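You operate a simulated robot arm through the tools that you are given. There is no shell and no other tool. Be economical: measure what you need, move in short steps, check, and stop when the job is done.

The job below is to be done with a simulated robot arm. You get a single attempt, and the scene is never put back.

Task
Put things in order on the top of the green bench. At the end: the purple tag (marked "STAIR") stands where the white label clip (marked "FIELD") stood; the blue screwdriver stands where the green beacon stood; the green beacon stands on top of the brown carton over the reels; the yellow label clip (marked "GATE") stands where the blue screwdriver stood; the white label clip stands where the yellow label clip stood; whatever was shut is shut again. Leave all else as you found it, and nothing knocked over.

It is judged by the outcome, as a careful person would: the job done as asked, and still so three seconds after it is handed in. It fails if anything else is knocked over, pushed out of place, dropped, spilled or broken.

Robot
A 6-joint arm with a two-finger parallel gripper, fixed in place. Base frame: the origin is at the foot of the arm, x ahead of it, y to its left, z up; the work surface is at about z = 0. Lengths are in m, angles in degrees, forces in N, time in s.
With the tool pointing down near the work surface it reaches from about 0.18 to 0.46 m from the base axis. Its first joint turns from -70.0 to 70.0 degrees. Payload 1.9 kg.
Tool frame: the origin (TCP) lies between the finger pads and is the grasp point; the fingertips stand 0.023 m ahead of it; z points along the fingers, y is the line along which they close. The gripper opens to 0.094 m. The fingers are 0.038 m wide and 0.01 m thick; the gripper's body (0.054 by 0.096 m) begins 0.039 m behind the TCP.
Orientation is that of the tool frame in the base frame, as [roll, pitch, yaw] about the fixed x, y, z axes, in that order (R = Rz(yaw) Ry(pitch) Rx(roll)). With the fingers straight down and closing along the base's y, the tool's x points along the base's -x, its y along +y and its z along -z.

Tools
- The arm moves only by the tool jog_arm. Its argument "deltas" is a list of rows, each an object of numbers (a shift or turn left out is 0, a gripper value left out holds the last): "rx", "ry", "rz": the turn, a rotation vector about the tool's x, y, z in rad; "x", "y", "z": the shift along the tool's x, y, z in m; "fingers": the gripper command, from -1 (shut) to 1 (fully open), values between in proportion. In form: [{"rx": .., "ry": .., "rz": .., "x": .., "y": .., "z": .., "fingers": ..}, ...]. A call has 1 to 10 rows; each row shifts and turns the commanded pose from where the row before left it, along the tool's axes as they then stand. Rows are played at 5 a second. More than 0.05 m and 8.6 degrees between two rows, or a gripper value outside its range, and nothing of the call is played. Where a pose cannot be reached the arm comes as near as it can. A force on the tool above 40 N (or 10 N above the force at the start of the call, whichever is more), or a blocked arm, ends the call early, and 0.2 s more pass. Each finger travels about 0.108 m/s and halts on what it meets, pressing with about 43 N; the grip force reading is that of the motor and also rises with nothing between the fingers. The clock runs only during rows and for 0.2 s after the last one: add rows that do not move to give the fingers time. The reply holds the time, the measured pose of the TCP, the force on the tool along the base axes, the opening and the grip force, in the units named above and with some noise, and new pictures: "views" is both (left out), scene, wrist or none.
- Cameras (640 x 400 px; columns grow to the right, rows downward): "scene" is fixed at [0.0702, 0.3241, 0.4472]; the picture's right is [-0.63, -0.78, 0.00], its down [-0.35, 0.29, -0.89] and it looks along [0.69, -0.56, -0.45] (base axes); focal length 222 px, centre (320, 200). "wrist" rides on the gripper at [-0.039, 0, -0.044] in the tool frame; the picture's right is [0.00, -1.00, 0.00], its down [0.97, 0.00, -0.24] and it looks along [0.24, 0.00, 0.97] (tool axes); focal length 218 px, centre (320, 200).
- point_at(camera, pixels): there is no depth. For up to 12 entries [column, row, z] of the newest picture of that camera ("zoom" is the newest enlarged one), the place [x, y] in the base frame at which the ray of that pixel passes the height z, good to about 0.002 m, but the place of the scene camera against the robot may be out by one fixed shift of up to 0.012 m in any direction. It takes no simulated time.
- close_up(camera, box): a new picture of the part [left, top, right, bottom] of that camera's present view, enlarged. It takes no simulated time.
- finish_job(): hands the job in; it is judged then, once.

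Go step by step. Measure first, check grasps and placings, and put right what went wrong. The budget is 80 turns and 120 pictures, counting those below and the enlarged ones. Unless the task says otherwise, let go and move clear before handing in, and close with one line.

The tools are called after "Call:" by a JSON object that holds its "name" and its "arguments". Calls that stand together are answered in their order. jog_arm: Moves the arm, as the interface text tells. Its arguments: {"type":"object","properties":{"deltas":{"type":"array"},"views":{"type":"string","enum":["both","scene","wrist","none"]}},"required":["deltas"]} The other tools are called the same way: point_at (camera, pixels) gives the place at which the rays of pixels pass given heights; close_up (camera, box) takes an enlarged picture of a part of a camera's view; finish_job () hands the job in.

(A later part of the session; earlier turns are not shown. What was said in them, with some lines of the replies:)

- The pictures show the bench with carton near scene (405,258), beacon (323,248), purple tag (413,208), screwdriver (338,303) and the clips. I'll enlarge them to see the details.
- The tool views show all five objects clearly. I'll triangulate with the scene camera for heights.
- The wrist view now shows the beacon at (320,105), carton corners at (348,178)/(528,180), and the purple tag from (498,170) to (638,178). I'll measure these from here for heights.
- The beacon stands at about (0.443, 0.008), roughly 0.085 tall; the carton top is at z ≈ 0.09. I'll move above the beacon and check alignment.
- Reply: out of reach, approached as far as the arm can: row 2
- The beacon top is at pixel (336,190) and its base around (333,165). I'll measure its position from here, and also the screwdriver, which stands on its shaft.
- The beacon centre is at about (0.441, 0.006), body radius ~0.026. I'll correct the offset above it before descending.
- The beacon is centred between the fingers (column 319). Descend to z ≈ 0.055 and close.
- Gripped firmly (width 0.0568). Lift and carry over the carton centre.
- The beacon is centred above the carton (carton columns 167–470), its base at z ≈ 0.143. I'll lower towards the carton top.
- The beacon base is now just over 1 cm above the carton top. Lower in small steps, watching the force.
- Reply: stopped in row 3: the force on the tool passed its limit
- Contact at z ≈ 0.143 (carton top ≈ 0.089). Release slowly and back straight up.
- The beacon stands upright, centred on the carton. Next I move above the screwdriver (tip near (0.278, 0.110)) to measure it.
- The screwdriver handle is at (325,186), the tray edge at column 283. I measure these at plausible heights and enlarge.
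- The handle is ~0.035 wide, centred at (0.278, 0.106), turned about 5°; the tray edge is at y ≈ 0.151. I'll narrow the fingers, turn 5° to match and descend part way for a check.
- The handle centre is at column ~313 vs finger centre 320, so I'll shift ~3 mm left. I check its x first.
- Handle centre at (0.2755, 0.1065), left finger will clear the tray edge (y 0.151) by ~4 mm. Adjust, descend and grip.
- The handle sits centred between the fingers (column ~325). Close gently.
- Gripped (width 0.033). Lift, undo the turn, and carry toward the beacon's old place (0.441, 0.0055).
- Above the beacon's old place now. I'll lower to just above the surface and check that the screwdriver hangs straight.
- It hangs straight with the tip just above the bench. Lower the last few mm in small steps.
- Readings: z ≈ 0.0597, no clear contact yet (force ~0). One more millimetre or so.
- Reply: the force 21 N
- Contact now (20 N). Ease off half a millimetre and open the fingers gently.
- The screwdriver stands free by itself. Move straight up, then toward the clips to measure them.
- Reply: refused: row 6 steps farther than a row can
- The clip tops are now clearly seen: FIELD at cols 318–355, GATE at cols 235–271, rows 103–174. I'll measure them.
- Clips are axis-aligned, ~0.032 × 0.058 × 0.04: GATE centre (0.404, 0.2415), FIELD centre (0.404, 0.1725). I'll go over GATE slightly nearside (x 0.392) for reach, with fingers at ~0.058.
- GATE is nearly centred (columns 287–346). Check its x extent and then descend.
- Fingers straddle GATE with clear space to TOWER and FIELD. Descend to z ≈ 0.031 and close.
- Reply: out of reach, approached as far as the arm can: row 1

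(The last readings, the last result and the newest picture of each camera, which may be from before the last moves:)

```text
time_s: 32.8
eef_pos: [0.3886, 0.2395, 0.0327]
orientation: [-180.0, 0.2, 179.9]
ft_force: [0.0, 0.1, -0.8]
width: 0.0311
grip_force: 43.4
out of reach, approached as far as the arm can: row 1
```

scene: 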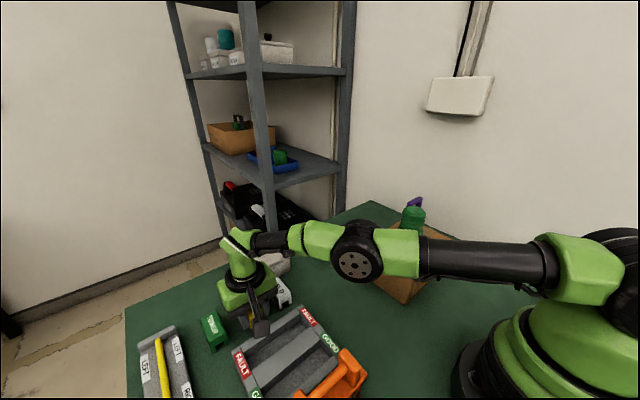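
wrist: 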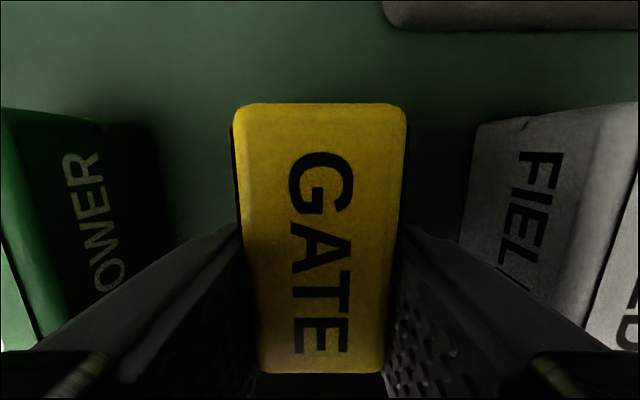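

GATE is gripped (width 0.031). I'll read its offset in the grip, then lift.

Call:
{"name": "point_at", "arguments": {"camera": "wrist", "pixels": [[320, 103, 0.04], [320, 372, 0.04], [240, 200, 0.04], [402, 200, 0.04]]}}

Call:
{"name": "jog_arm", "arguments": {"deltas": [{"z": -0.02}, {"z": -0.04}, {"z": -0.04}, {"x": 0.03, "y": -0.03}, {"x": 0.03, "y": -0.03}, {"x": 0.03, "y": -0.03}, {"x": 0.03, "y": -0.03}, {"x": 0.01, "y": -0.012}, {}]}}

```text
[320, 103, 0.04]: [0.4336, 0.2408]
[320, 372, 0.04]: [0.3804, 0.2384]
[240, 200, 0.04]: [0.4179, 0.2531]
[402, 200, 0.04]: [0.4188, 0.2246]
```

```text
time_s: 34.8
eef_pos: [0.2594, 0.1085, 0.1306]
orientation: [-179.9, 0.3, 179.7]
ft_force: [-0.5, -0.4, 0.5]
width: 0.0312
grip_force: 43.2
```

scene: 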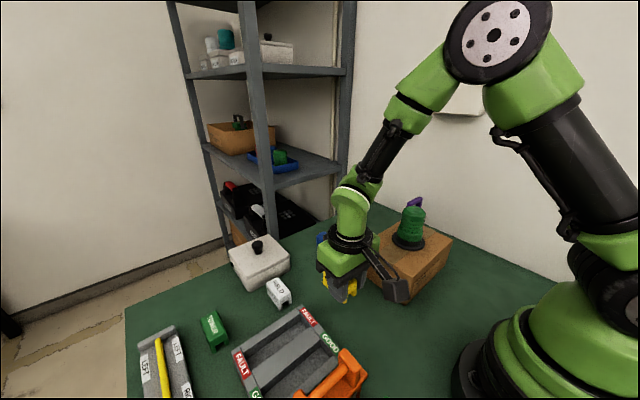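
wrist: 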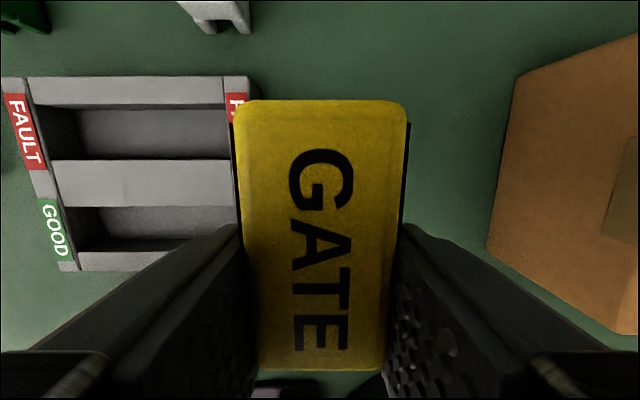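

GATE hangs level over the screwdriver's old spot. Lower to just above contact.

Call:
{"name": "jog_arm", "arguments": {"deltas": [{"z": 0.04, "y": -0.001}, {"z": 0.04}, {"z": 0.013}, {}], "views": "wrist"}}

Call:
{"name": "jog_arm", "arguments": {"deltas": [{"z": 0.002}, {"z": 0.001}, {}], "views": "none"}}

```text
time_s: 35.8
eef_pos: [0.2598, 0.1092, 0.0363]
orientation: [180.0, 0.3, 179.7]
ft_force: [0.3, 0.0, -0.5]
width: 0.0304
grip_force: 43.2
```

wrist: 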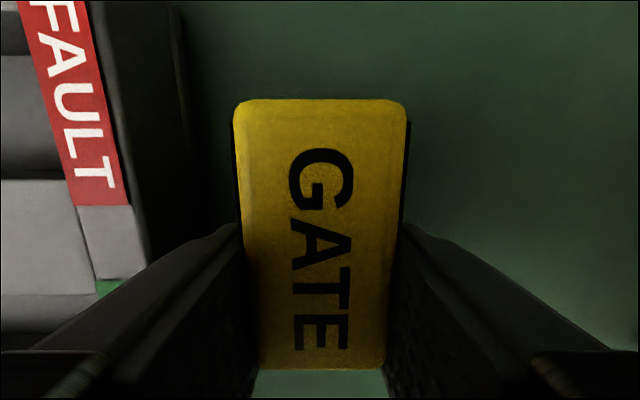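

```text
time_s: 36.6
eef_pos: [0.2594, 0.1092, 0.0355]
orientation: [-179.9, 0.3, 179.7]
ft_force: [0.8, 0.0, -0.6]
width: 0.031
grip_force: 43.1
```

Call:
{"name": "jog_arm", "arguments": {"deltas": [{"z": 0.001, "y": -0.001}, {"z": 0.0005}, {}], "views": "none"}}

Call:
{"name": "jog_arm", "arguments": {"deltas": [{"z": 0.001}, {}], "views": "none"}}

```text
time_s: 37.4
eef_pos: [0.2596, 0.107, 0.0342]
orientation: [-179.9, 0.3, 179.8]
ft_force: [-1.0, 0.3, -0.7]
width: 0.0309
grip_force: 42.8
```

```text
time_s: 38.0
eef_pos: [0.2599, 0.1077, 0.0316]
orientation: [-180.0, 0.4, 179.8]
ft_force: [0.0, 0.8, -1.0]
width: 0.0308
grip_force: 42.7
```

Call:
{"name": "jog_arm", "arguments": {"deltas": [{"z": 0.001}, {}], "views": "none"}}

Call:
{"name": "jog_arm", "arguments": {"deltas": [{"z": 0.0007}, {}], "views": "none"}}

```text
time_s: 38.6
eef_pos: [0.2605, 0.108, 0.0322]
orientation: [-180.0, 0.3, 179.8]
ft_force: [-4.7, -2.9, 23.6]
width: 0.0311
grip_force: 42.7
```

```text
time_s: 39.1
eef_pos: [0.26, 0.1068, 0.0332]
orientation: [180.0, 0.4, 179.8]
ft_force: [-2.6, -2.1, 9.5]
width: 0.031
grip_force: 43.1
stopped in row 2: the force on the tool passed its limit (the readings are from after the stop); the commanded pose is now the measured one
```

GATE is on the bench (contact felt). Release with limited opening and rise.

Call:
{"name": "jog_arm", "arguments": {"deltas": [{"fingers": -0.25}, {"fingers": 0.0}, {"fingers": 0.15}, {}, {"z": -0.03}, {"z": -0.04}, {"z": -0.04}, {"z": -0.02}, {}]}}

```text
time_s: 41.1
eef_pos: [0.2578, 0.1094, 0.1631]
orientation: [-180.0, 0.3, 179.8]
ft_force: [-0.5, -0.1, -0.3]
width: 0.0542
grip_force: 0.0
```

scene: 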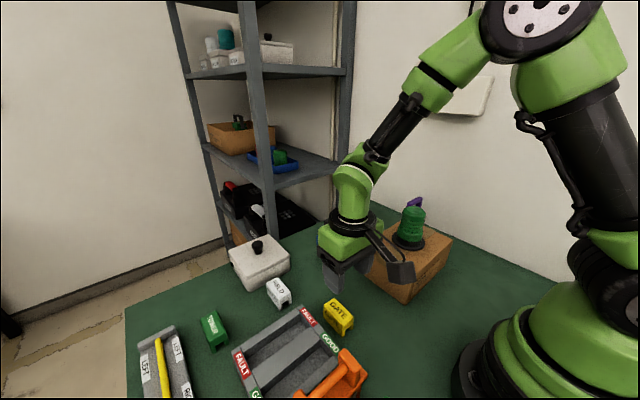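
wrist: 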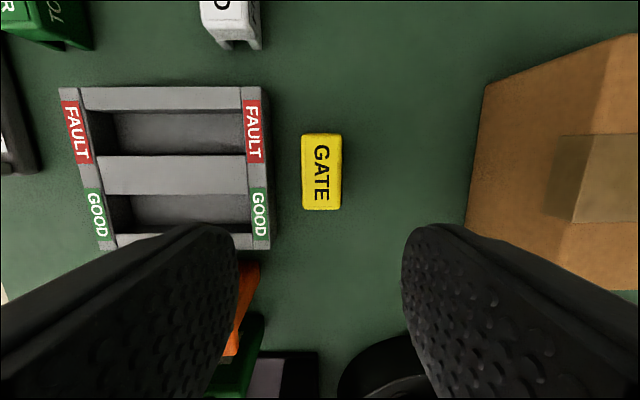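

GATE stands upright in its new place. Next go above FIELD, TCP at (0.389, 0.1725) (same 17 mm offset for reach).

Call:
{"name": "jog_arm", "arguments": {"deltas": [{"x": -0.033, "y": 0.016, "fingers": 0.23}, {"x": -0.033, "y": 0.016}, {"x": -0.033, "y": 0.016}, {"x": -0.032, "y": 0.015}, {"z": 0.04}, {"z": 0.02}, {}], "views": "wrist"}}

```text
time_s: 42.7
eef_pos: [0.3899, 0.1709, 0.1037]
orientation: [-179.8, 0.3, 179.9]
ft_force: [0.0, 0.4, 0.0]
width: 0.0576
grip_force: 0.1
```

wrist: 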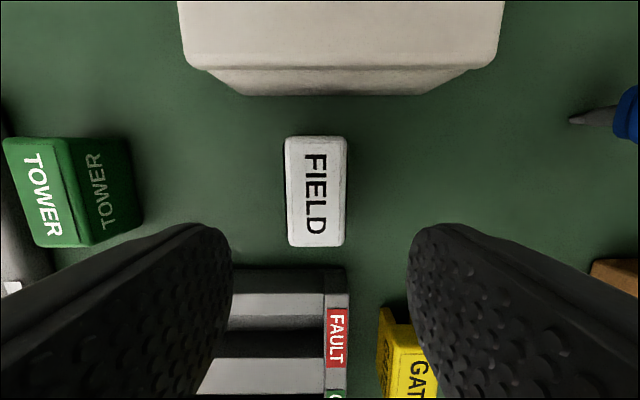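

FIELD is at columns 286–347, rows 136–247. Measure and then descend.

Call:
{"name": "point_at", "arguments": {"camera": "wrist", "pixels": [[316, 136, 0.04], [316, 247, 0.04], [286, 195, 0.04], [347, 195, 0.04], [140, 195, 0.0], [350, 90, 0.0]]}}

Call:
{"name": "jog_arm", "arguments": {"deltas": [{"y": 0.0018, "z": 0.03}, {"z": 0.02}, {"z": 0.021}, {}], "views": "wrist"}}

```text
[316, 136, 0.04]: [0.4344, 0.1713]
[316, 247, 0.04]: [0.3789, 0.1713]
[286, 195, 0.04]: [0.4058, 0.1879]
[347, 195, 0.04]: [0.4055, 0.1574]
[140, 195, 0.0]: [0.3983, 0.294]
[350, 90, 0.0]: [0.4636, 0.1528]
```

```text
time_s: 43.7
eef_pos: [0.391, 0.1728, 0.0309]
orientation: [-179.9, 0.2, 179.8]
ft_force: [0.8, 0.3, 0.0]
width: 0.0575
grip_force: 0.0
```

wrist: 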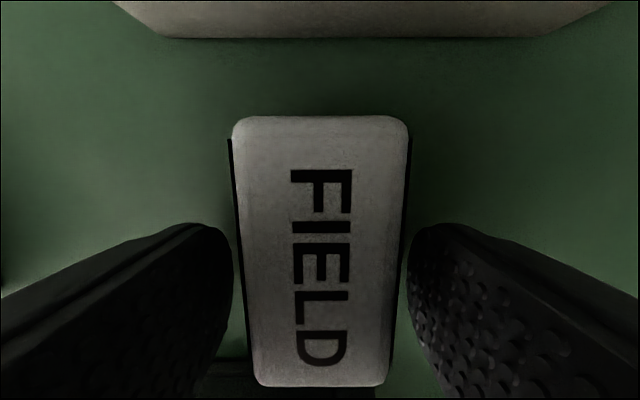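

Fingers straddle FIELD symmetrically. Shift 2 mm toward the base for reach at the destination, then close.

Call:
{"name": "jog_arm", "arguments": {"deltas": [{"x": 0.0025}, {}, {"fingers": -0.2}, {"fingers": -0.6}, {}, {}], "views": "wrist"}}

Call:
{"name": "point_at", "arguments": {"camera": "wrist", "pixels": [[320, 103, 0.04], [320, 372, 0.04]]}}

```text
time_s: 45.1
eef_pos: [0.3872, 0.1728, 0.0313]
orientation: [180.0, 0.2, 179.8]
ft_force: [0.2, 0.5, 0.7]
width: 0.0309
grip_force: 42.9
```

wrist: 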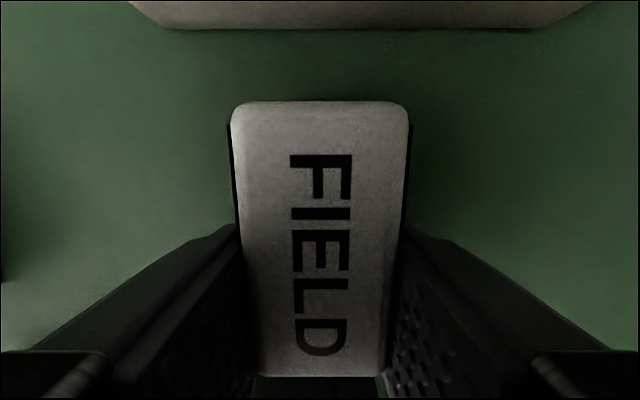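

```text
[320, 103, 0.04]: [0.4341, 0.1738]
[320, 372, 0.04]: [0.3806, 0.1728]
```

FIELD is gripped with the same offset as GATE was. Lift, carry to y ≈ 0.2405 and lower to just above contact.

Call:
{"name": "jog_arm", "arguments": {"deltas": [{"z": -0.03}, {"z": -0.03}, {"y": 0.035}, {"y": 0.033, "x": -0.001}, {}, {"z": 0.03}, {"z": 0.024}, {}]}}

```text
time_s: 46.9
eef_pos: [0.3892, 0.2393, 0.0367]
orientation: [-180.0, 0.3, 179.7]
ft_force: [0.1, 0.4, -1.4]
width: 0.031
grip_force: 42.5
```

scene: 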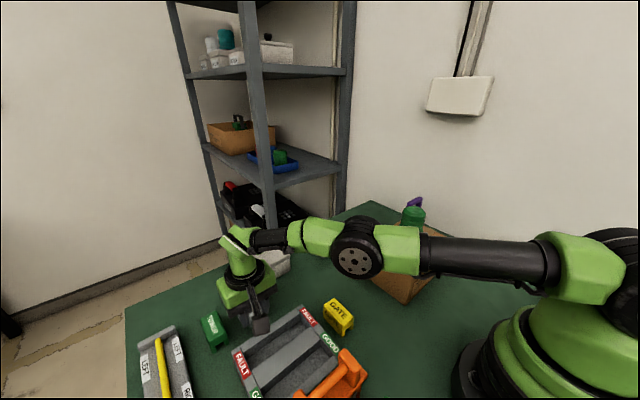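
wrist: 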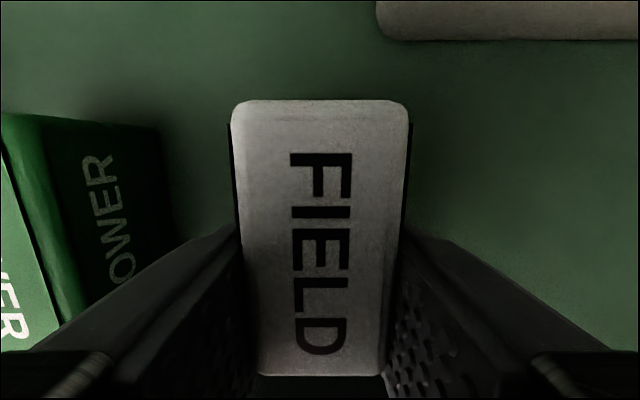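

FIELD is over GATE's old place, matching the earlier view. Lower gently to contact.

Call:
{"name": "jog_arm", "arguments": {"deltas": [{"z": 0.002, "y": 0.001}, {"z": 0.001}, {"z": 0.001}, {}], "views": "none"}}

Call:
{"name": "jog_arm", "arguments": {"deltas": [{"z": 0.001}, {}], "views": "none"}}

```text
time_s: 47.9
eef_pos: [0.3889, 0.2403, 0.0332]
orientation: [179.9, 0.4, 179.8]
ft_force: [0.3, -0.2, 0.1]
width: 0.0309
grip_force: 43.1
```

```text
time_s: 48.5
eef_pos: [0.3886, 0.24, 0.0319]
orientation: [180.0, 0.4, 179.7]
ft_force: [0.4, 0.1, 0.6]
width: 0.0309
grip_force: 43.0
```

Call:
{"name": "jog_arm", "arguments": {"deltas": [{"z": 0.0007}, {}], "views": "none"}}

Call:
{"name": "jog_arm", "arguments": {"deltas": [{"z": 0.0007}, {}], "views": "none"}}

```text
time_s: 49.1
eef_pos: [0.3876, 0.24, 0.0322]
orientation: [179.9, 0.4, 179.6]
ft_force: [0.1, 0.3, -0.6]
width: 0.031
grip_force: 43.0
```

```text
time_s: 49.7
eef_pos: [0.3884, 0.2402, 0.0313]
orientation: [-180.0, 0.3, 179.8]
ft_force: [0.0, -0.7, 0.6]
width: 0.0308
grip_force: 42.9
```

Call:
{"name": "jog_arm", "arguments": {"deltas": [{"z": 0.0006}, {}], "views": "none"}}

Call:
{"name": "jog_arm", "arguments": {"deltas": [{"z": 0.0005}, {}], "views": "none"}}

```text
time_s: 50.3
eef_pos: [0.3895, 0.2403, 0.031]
orientation: [179.9, 0.3, 179.7]
ft_force: [-4.1, -2.2, 14.5]
width: 0.031
grip_force: 43.0
```

```text
time_s: 50.9
eef_pos: [0.3885, 0.2402, 0.0308]
orientation: [179.9, 0.5, 179.8]
ft_force: [-1.5, -1.2, 25.4]
width: 0.0309
grip_force: 43.6
```

Contact felt. Ease off, release and rise.

Call:
{"name": "jog_arm", "arguments": {"deltas": [{"z": -0.0007, "fingers": -0.25}, {"fingers": 0.0}, {"fingers": 0.2}, {}, {"z": -0.03}, {"z": -0.04}, {"z": -0.04}, {"x": 0.03, "z": -0.03}, {"x": 0.03, "z": -0.03}, {}]}}

```text
time_s: 53.1
eef_pos: [0.3271, 0.2414, 0.2012]
orientation: [180.0, 0.2, 179.8]
ft_force: [0.5, -1.2, -0.4]
width: 0.0566
grip_force: 0.1
```

scene: 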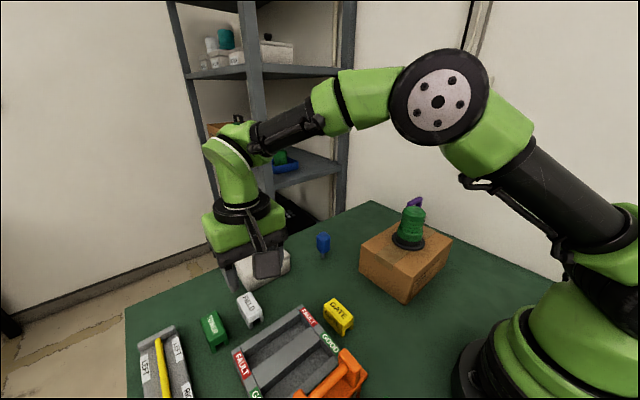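
wrist: 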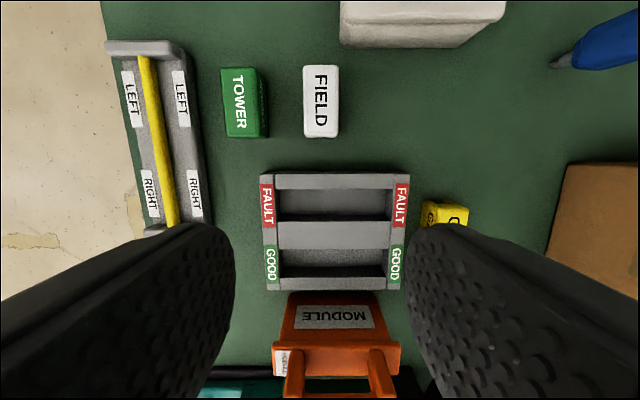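

FIELD stands in GATE's old place. Now rise above the beacon's height and travel to the purple tag's side.

Call:
{"name": "jog_arm", "arguments": {"deltas": [{"z": -0.04, "x": 0.02}, {"z": -0.03, "x": 0.01}, {"y": -0.05}, {"y": -0.05}, {"y": -0.05}, {"y": -0.05}, {"y": -0.05}, {"y": -0.05}, {"y": -0.05}, {"y": -0.05}], "views": "none"}}

Call:
{"name": "jog_arm", "arguments": {"deltas": [{"y": -0.05}, {"y": -0.03, "x": -0.02}, {"x": -0.02}, {}]}}

```text
time_s: 55.3
eef_pos: [0.2951, -0.1599, 0.2709]
orientation: [-180.0, 0.3, 179.8]
ft_force: [-0.3, -0.3, 0.4]
width: 0.0565
grip_force: 0.1
```

```text
time_s: 56.3
eef_pos: [0.3369, -0.2395, 0.2709]
orientation: [-179.9, 0.3, 179.8]
ft_force: [0.2, -0.6, 0.4]
width: 0.0563
grip_force: 0.1
```

scene: 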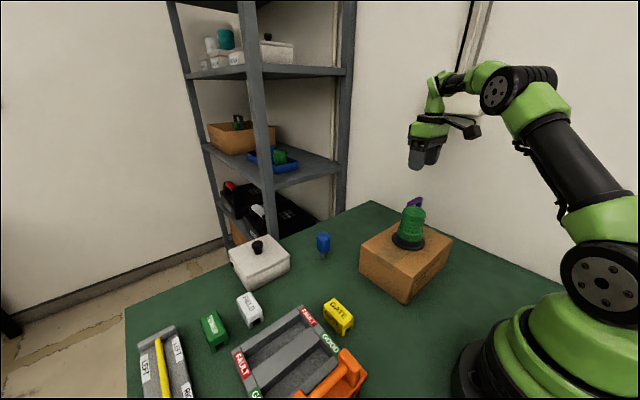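
wrist: 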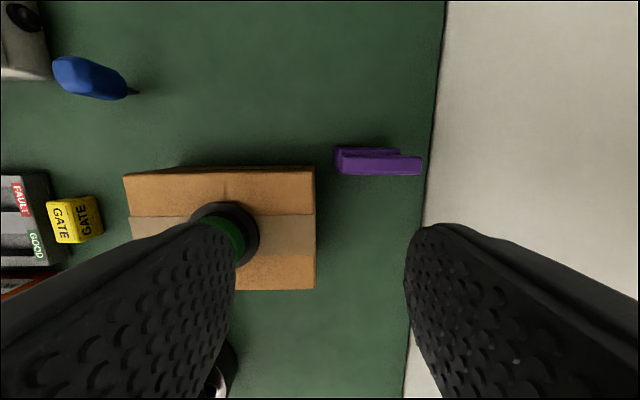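

The tag is at columns 335–422, rows 147–176; the bench/wall edge near column 430. I enlarge and measure.

Call:
{"name": "close_up", "arguments": {"camera": "wrist", "box": [300, 110, 460, 210]}}

Call:
{"name": "point_at", "arguments": {"camera": "wrist", "pixels": [[335, 150, 0.0], [335, 150, 0.03], [422, 165, 0.03], [422, 165, 0.06], [422, 165, 0.08], [340, 176, 0.08], [400, 152, 0.03], [431, 160, 0.0], [315, 167, 0.09], [378, 147, 0.05], [378, 176, 0.08]]}}

Call:
{"name": "close_up", "arguments": {"camera": "scene", "box": [390, 180, 450, 230]}}

```text
4.00 times, centred on (380, 160) of wrist
```

zoom: 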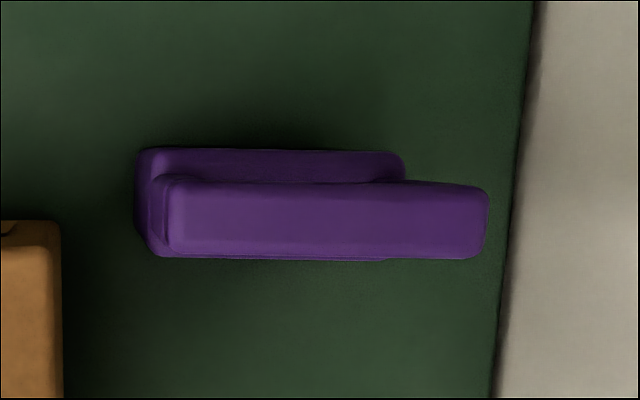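

```text
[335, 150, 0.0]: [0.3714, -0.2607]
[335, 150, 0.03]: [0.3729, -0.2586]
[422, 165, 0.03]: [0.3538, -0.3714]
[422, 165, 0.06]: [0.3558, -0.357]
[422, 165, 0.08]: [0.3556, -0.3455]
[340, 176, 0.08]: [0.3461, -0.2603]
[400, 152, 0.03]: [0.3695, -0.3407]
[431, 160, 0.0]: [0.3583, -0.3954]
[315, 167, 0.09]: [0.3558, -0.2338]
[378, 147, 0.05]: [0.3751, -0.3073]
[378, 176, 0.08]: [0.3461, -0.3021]
```

```text
8.00 times, centred on (420, 205) of scene
```

zoom: 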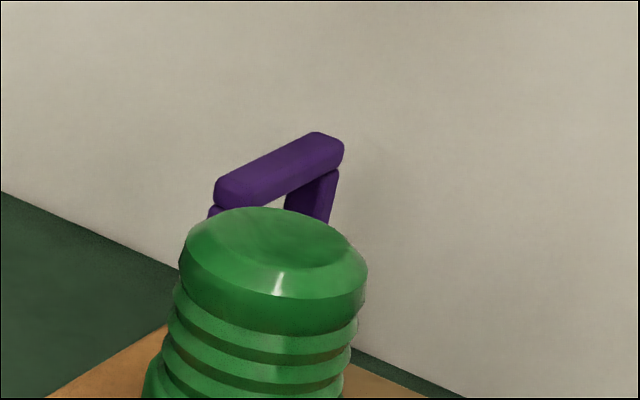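

The tag is a tall block with a handle loop on top (bar at z ≈ 0.135, y ≈ -0.255 to -0.32, x ≈ 0.35). I plan to grip the loop at its ends along y, above the carton's top. I move above it to measure more precisely.

Call:
{"name": "jog_arm", "arguments": {"deltas": [{"y": -0.04, "x": -0.005, "fingers": 0.75}, {"y": -0.008, "x": -0.005, "z": 0.02}, {"z": 0.02}, {}], "views": "wrist"}}

Call:
{"name": "close_up", "arguments": {"camera": "wrist", "box": [240, 120, 400, 220]}}

```text
time_s: 57.3
eef_pos: [0.3447, -0.2828, 0.2272]
orientation: [-179.9, 0.2, 179.7]
ft_force: [-0.1, -0.6, -0.1]
width: 0.0823
grip_force: 0.0
out of reach, approached as far as the arm can: row 1
```

wrist: 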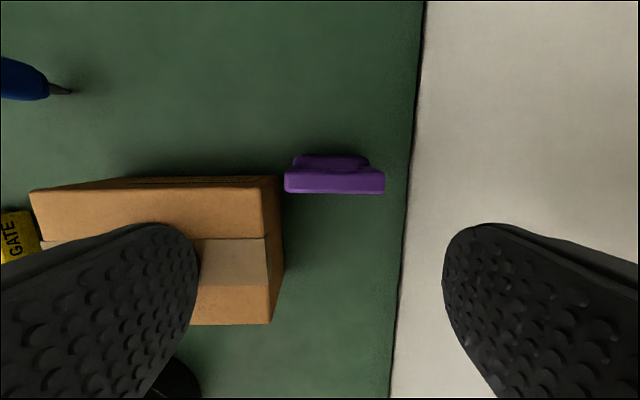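

```text
4.00 times, centred on (320, 170) of wrist
```

zoom: 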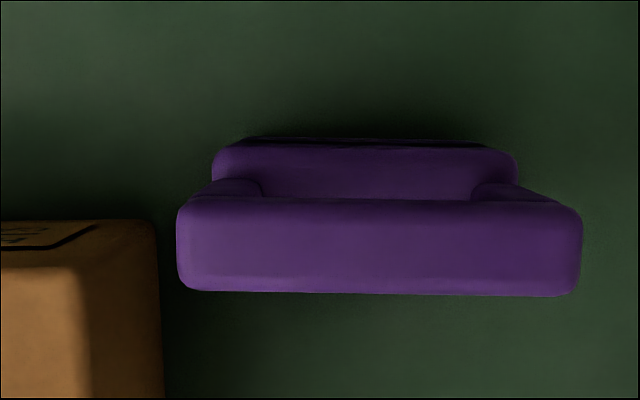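

The tag's bar spans columns 284–385, rows 170–193. Get its coordinates at z ≈ 0.135.

Call:
{"name": "point_at", "arguments": {"camera": "wrist", "pixels": [[284, 182, 0.135], [385, 182, 0.135], [335, 170, 0.135], [335, 193, 0.135], [283, 182, 0.075], [293, 165, 0.075], [369, 165, 0.075], [402, 182, 0.0], [270, 175, 0.09]]}}

```text
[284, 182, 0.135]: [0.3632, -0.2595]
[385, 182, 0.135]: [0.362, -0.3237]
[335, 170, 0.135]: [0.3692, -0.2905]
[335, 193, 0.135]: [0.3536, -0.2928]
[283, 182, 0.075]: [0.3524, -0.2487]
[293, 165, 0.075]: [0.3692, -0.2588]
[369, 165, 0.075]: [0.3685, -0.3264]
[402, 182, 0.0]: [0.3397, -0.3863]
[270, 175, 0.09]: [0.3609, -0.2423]
```

Tag centre is (0.362, -0.2916). I approach to (0.355, -0.2915), z ≈ 0.172 and check.

Call:
{"name": "jog_arm", "arguments": {"deltas": [{"z": 0.03}, {"z": 0.025, "y": -0.004}, {"y": -0.005, "x": -0.005}, {"x": -0.005}, {}]}}

Call:
{"name": "close_up", "arguments": {"camera": "scene", "box": [370, 130, 470, 230]}}

```text
time_s: 58.5
eef_pos: [0.3553, -0.2899, 0.174]
orientation: [-180.0, 0.3, 179.9]
ft_force: [0.0, 0.4, -0.1]
width: 0.0821
grip_force: 0.0
```

scene: 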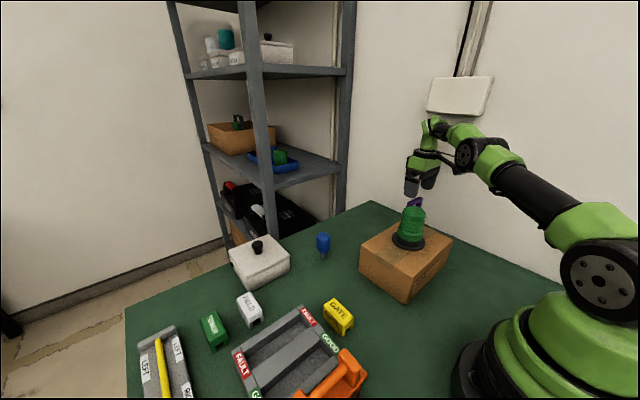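
wrist: 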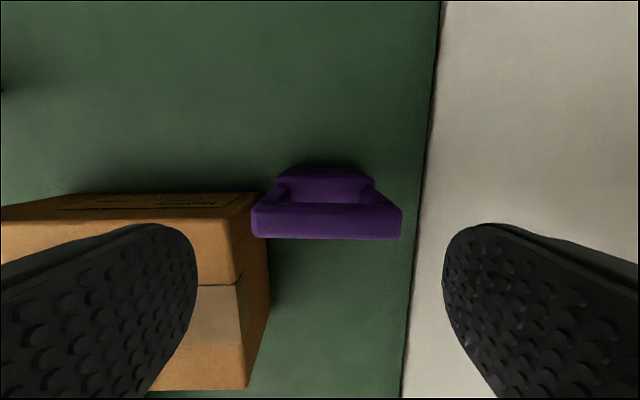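

```text
4.00 times, centred on (420, 180) of scene
```

zoom: 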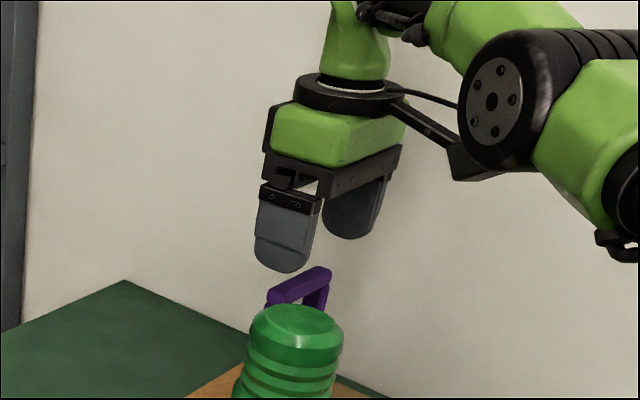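

The bar (columns 251–402) is ~3 mm off centre toward the wall. Shift and descend to z ≈ 0.118 (tips at 0.095, above the carton's 0.089).

Call:
{"name": "jog_arm", "arguments": {"deltas": [{"y": -0.0025}, {"z": 0.02}, {"z": 0.02}, {"z": 0.012}, {}]}}

Call:
{"name": "close_up", "arguments": {"camera": "scene", "box": [370, 150, 450, 230]}}

```text
time_s: 59.7
eef_pos: [0.3554, -0.2937, 0.1214]
orientation: [-180.0, 0.3, 179.8]
ft_force: [-0.5, 0.4, 0.4]
width: 0.0823
grip_force: 0.1
```

scene: 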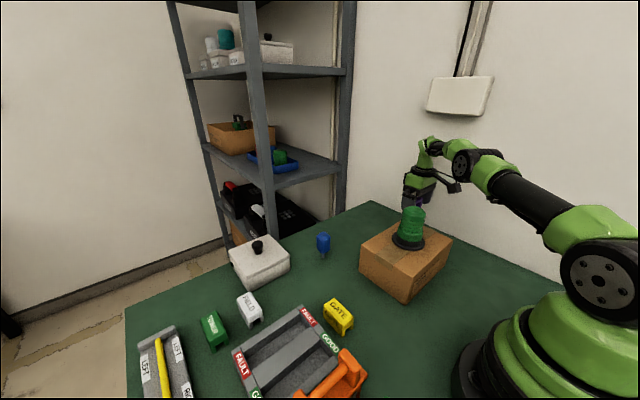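
wrist: 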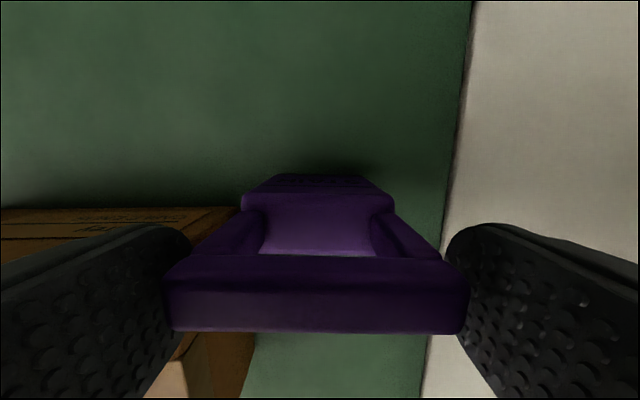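

```text
5.00 times, centred on (410, 190) of scene
```

zoom: 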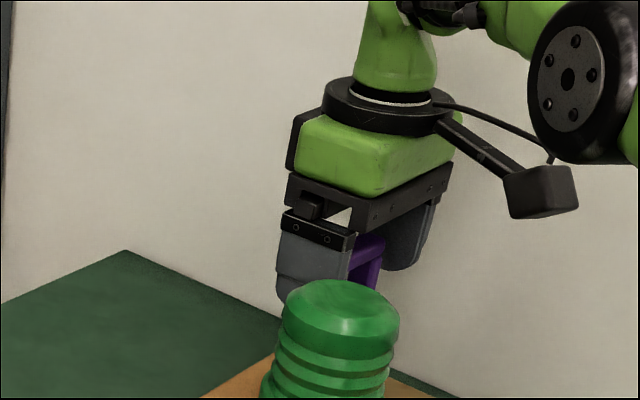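

The bar (columns 165–470) sits centred between the open fingers, with pads at bar height. Close.

Call:
{"name": "jog_arm", "arguments": {"deltas": [{"y": 0.0005, "z": 0.001, "fingers": 0.5}, {"fingers": 0.3}, {"fingers": 0.0}, {}, {}]}}

```text
time_s: 60.9
eef_pos: [0.356, -0.2944, 0.1228]
orientation: [-179.9, 0.4, 179.7]
ft_force: [0.9, -2.5, 5.1]
width: 0.0699
grip_force: 43.2
```

scene: 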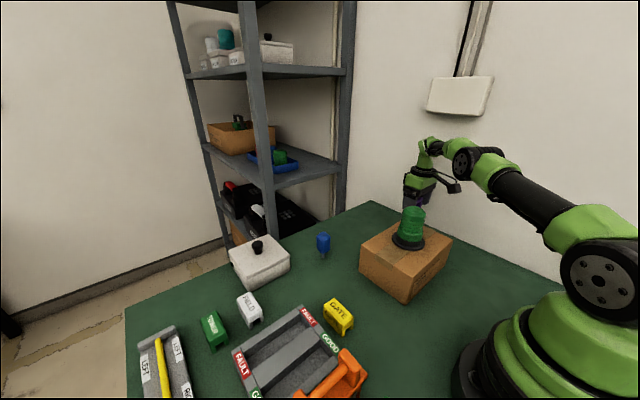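
wrist: 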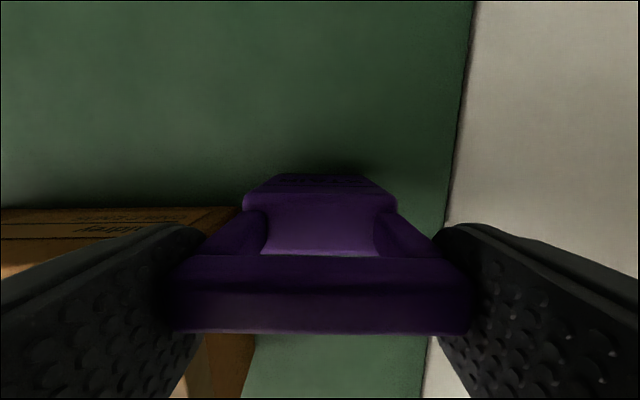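

Gripped at width 0.070. Lift straight up first, then up and slightly back.

Call:
{"name": "point_at", "arguments": {"camera": "wrist", "pixels": [[318, 256, 0.127], [318, 333, 0.127], [318, 296, 0.12]]}}

Call:
{"name": "jog_arm", "arguments": {"deltas": [{"z": -0.01}, {"z": -0.02}, {"z": -0.02}, {"z": -0.025, "x": 0.015}, {"z": -0.03, "x": 0.015}, {"z": -0.02}, {}]}}

```text
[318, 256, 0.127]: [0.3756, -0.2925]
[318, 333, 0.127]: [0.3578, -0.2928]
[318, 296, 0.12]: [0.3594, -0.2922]
```

```text
time_s: 62.5
eef_pos: [0.3268, -0.2936, 0.2474]
orientation: [179.9, 0.3, 179.8]
ft_force: [-0.8, 0.9, -0.8]
width: 0.0695
grip_force: 42.9
```

scene: 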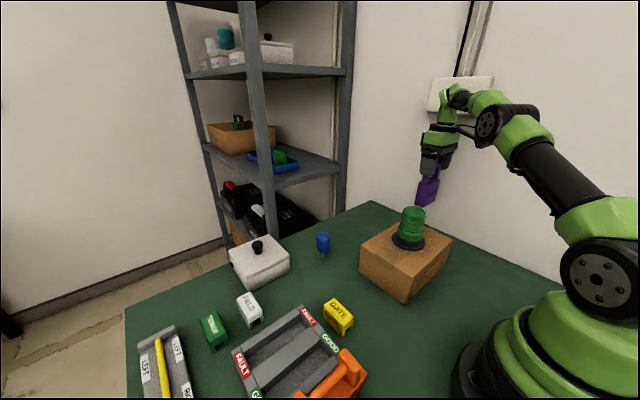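
wrist: 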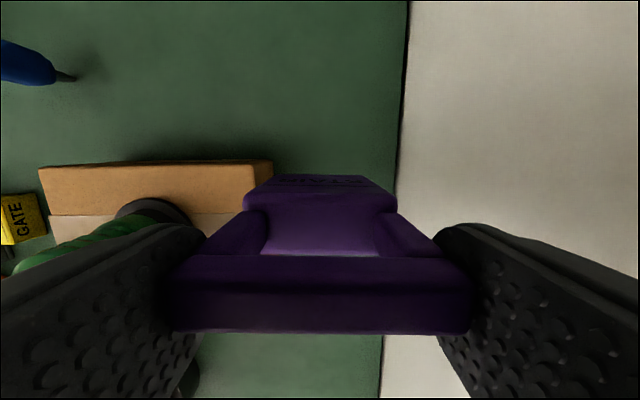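

The tag is held upright, unchanged in the view. Travel past the beacon on the far side at this height, toward the FIELD place.

Call:
{"name": "jog_arm", "arguments": {"deltas": [{"y": 0.04, "x": -0.017}, {"y": 0.04, "x": -0.016}, {"y": 0.05}, {"y": 0.05}, {"y": 0.05}, {"y": 0.05}, {"y": 0.05}, {"y": 0.05}, {"y": 0.045, "x": -0.01}, {"y": 0.041, "x": -0.01}]}}

```text
time_s: 64.7
eef_pos: [0.3816, 0.1724, 0.2468]
orientation: [-179.9, 0.3, 179.6]
ft_force: [0.2, 0.3, -1.1]
width: 0.0699
grip_force: 42.7
```

scene: 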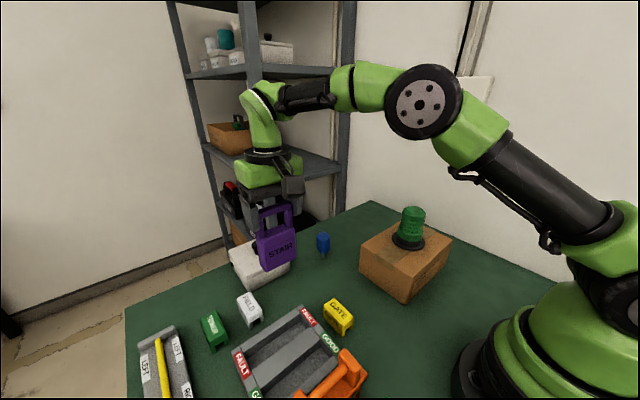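
wrist: 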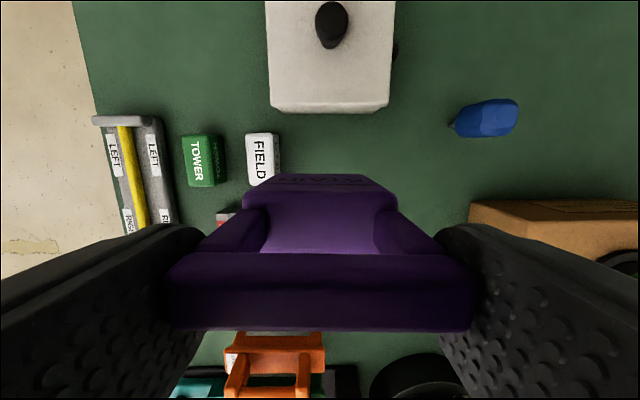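

The tag shows "STAIR", upright, over the FIELD spot. Move to x ≈ 0.399 and lower to just above contact.

Call:
{"name": "jog_arm", "arguments": {"deltas": [{"z": 0.03}, {"z": 0.03, "x": -0.009}, {"z": 0.03, "x": -0.009}, {"z": 0.02}, {}]}}

Call:
{"name": "close_up", "arguments": {"camera": "scene", "box": [220, 190, 340, 330]}}

```text
time_s: 65.9
eef_pos: [0.3992, 0.1722, 0.1353]
orientation: [180.0, 0.4, 179.9]
ft_force: [0.1, 0.0, -1.8]
width: 0.0697
grip_force: 42.6
```

scene: 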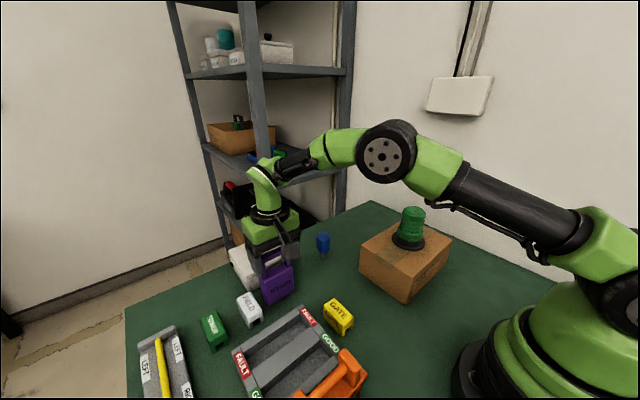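
wrist: 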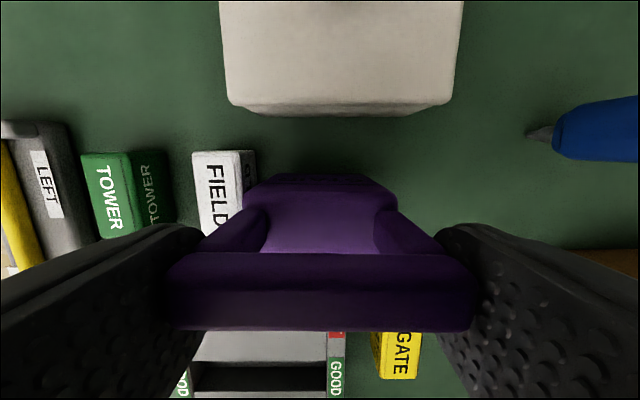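

```text
2.86 times, centred on (280, 260) of scene
```

zoom: 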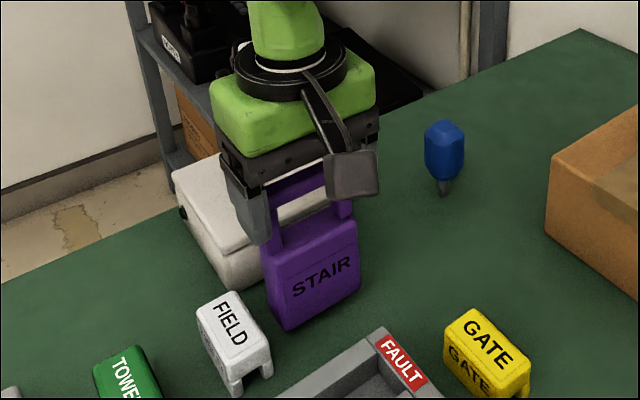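

All clear around the tag. Lower gently to contact at z ≈ 0.1225.

Call:
{"name": "jog_arm", "arguments": {"deltas": [{"z": 0.005}, {"z": 0.004}, {"z": 0.002}, {}], "views": "none"}}

Call:
{"name": "jog_arm", "arguments": {"deltas": [{"z": 0.001}, {}], "views": "none"}}

```text
time_s: 66.9
eef_pos: [0.399, 0.1733, 0.1237]
orientation: [-180.0, 0.3, 179.7]
ft_force: [0.7, 0.4, -2.5]
width: 0.0695
grip_force: 43.3
```

```text
time_s: 67.5
eef_pos: [0.3982, 0.1733, 0.1233]
orientation: [179.9, 0.3, 179.8]
ft_force: [1.1, 0.0, -1.1]
width: 0.0696
grip_force: 43.0
```

Call:
{"name": "jog_arm", "arguments": {"deltas": [{"z": 0.001}, {}], "views": "none"}}

Call:
{"name": "jog_arm", "arguments": {"deltas": [{"z": 0.0008}, {}], "views": "none"}}

```text
time_s: 68.1
eef_pos: [0.3986, 0.173, 0.1216]
orientation: [179.9, 0.3, 179.8]
ft_force: [0.0, 0.2, -2.5]
width: 0.0698
grip_force: 42.8
```

```text
time_s: 68.7
eef_pos: [0.3991, 0.1735, 0.1215]
orientation: [-180.0, 0.3, 179.8]
ft_force: [0.1, 0.2, -1.3]
width: 0.0696
grip_force: 43.2
```

Call:
{"name": "jog_arm", "arguments": {"deltas": [{"z": 0.0007}, {}], "views": "none"}}

Call:
{"name": "jog_arm", "arguments": {"deltas": [{"z": 0.0007}, {}], "views": "none"}}

```text
time_s: 69.3
eef_pos: [0.3998, 0.1722, 0.1212]
orientation: [179.9, 0.4, 179.9]
ft_force: [-3.4, -0.4, 8.2]
width: 0.0697
grip_force: 42.8
```

```text
time_s: 69.9
eef_pos: [0.4003, 0.174, 0.1221]
orientation: [180.0, 0.3, 179.8]
ft_force: [-4.0, -5.1, 15.9]
width: 0.0698
grip_force: 43.0
```

Contact felt. Ease off and open gently.

Call:
{"name": "jog_arm", "arguments": {"deltas": [{"z": -0.0006}, {"fingers": 0.53}, {"fingers": 0.65}, {"fingers": 0.85}, {}, {}]}}

```text
time_s: 71.3
eef_pos: [0.3995, 0.1712, 0.1201]
orientation: [-180.0, 0.4, 179.8]
ft_force: [0.6, -0.3, 0.6]
width: 0.0871
grip_force: 0.0
```

scene: 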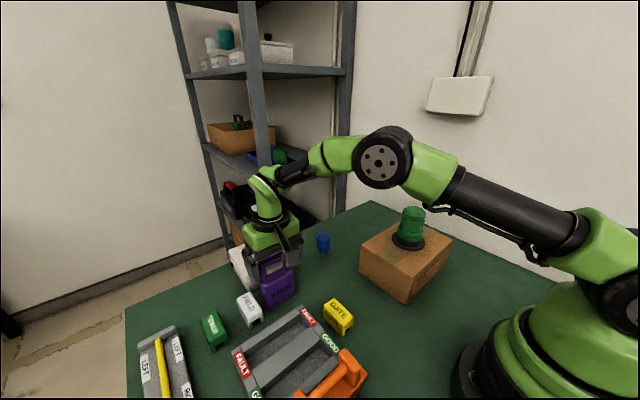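
wrist: 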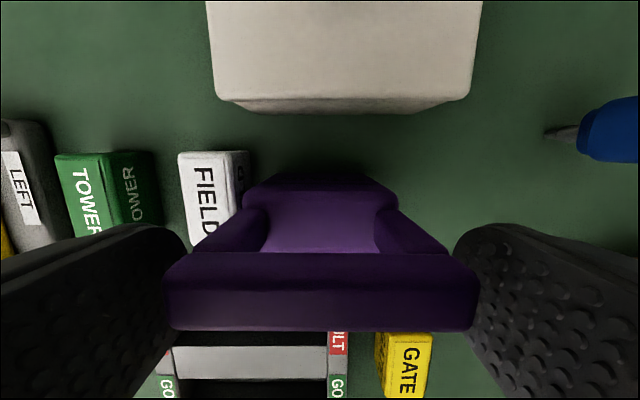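

The tag stands free. Rise straight and back away for a final check.

Call:
{"name": "jog_arm", "arguments": {"deltas": [{"z": -0.02}, {"z": -0.03}, {"z": -0.04}, {"z": -0.03, "x": 0.03}, {"z": -0.03, "x": 0.035}, {"z": -0.03, "x": 0.035}, {"y": -0.045}, {"y": -0.045}, {}]}}

Call:
{"name": "close_up", "arguments": {"camera": "scene", "box": [200, 190, 460, 350]}}

```text
time_s: 73.3
eef_pos: [0.2995, 0.0837, 0.3007]
orientation: [180.0, 0.4, 179.8]
ft_force: [1.5, -0.1, -0.7]
width: 0.087
grip_force: 0.1
```

scene: 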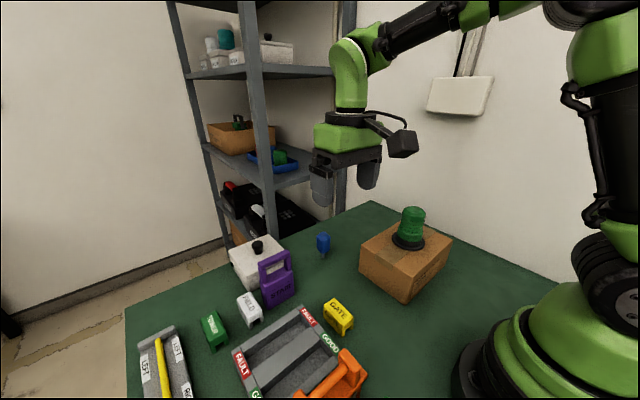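
wrist: 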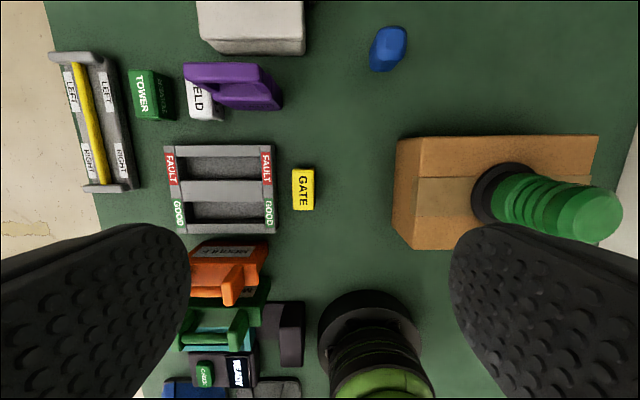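

```text
2.46 times, centred on (330, 270) of scene
```

zoom: 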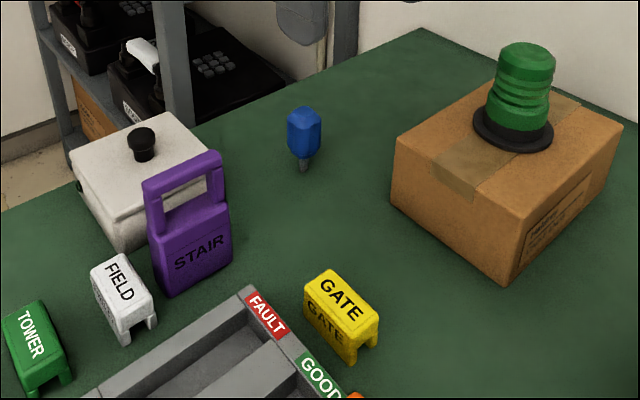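

Everything stands upright in its asked place, nothing was opened, and the arm is clear; I'm handing it in.

Call:
{"name": "finish_job", "arguments": {}}

```text
The job is handed in.
```

The job is handed in: STAIR, FIELD, GATE, the screwdriver and the beacon all stand upright in their asked places, nothing was opened, and I saw nothing else moved or knocked over.
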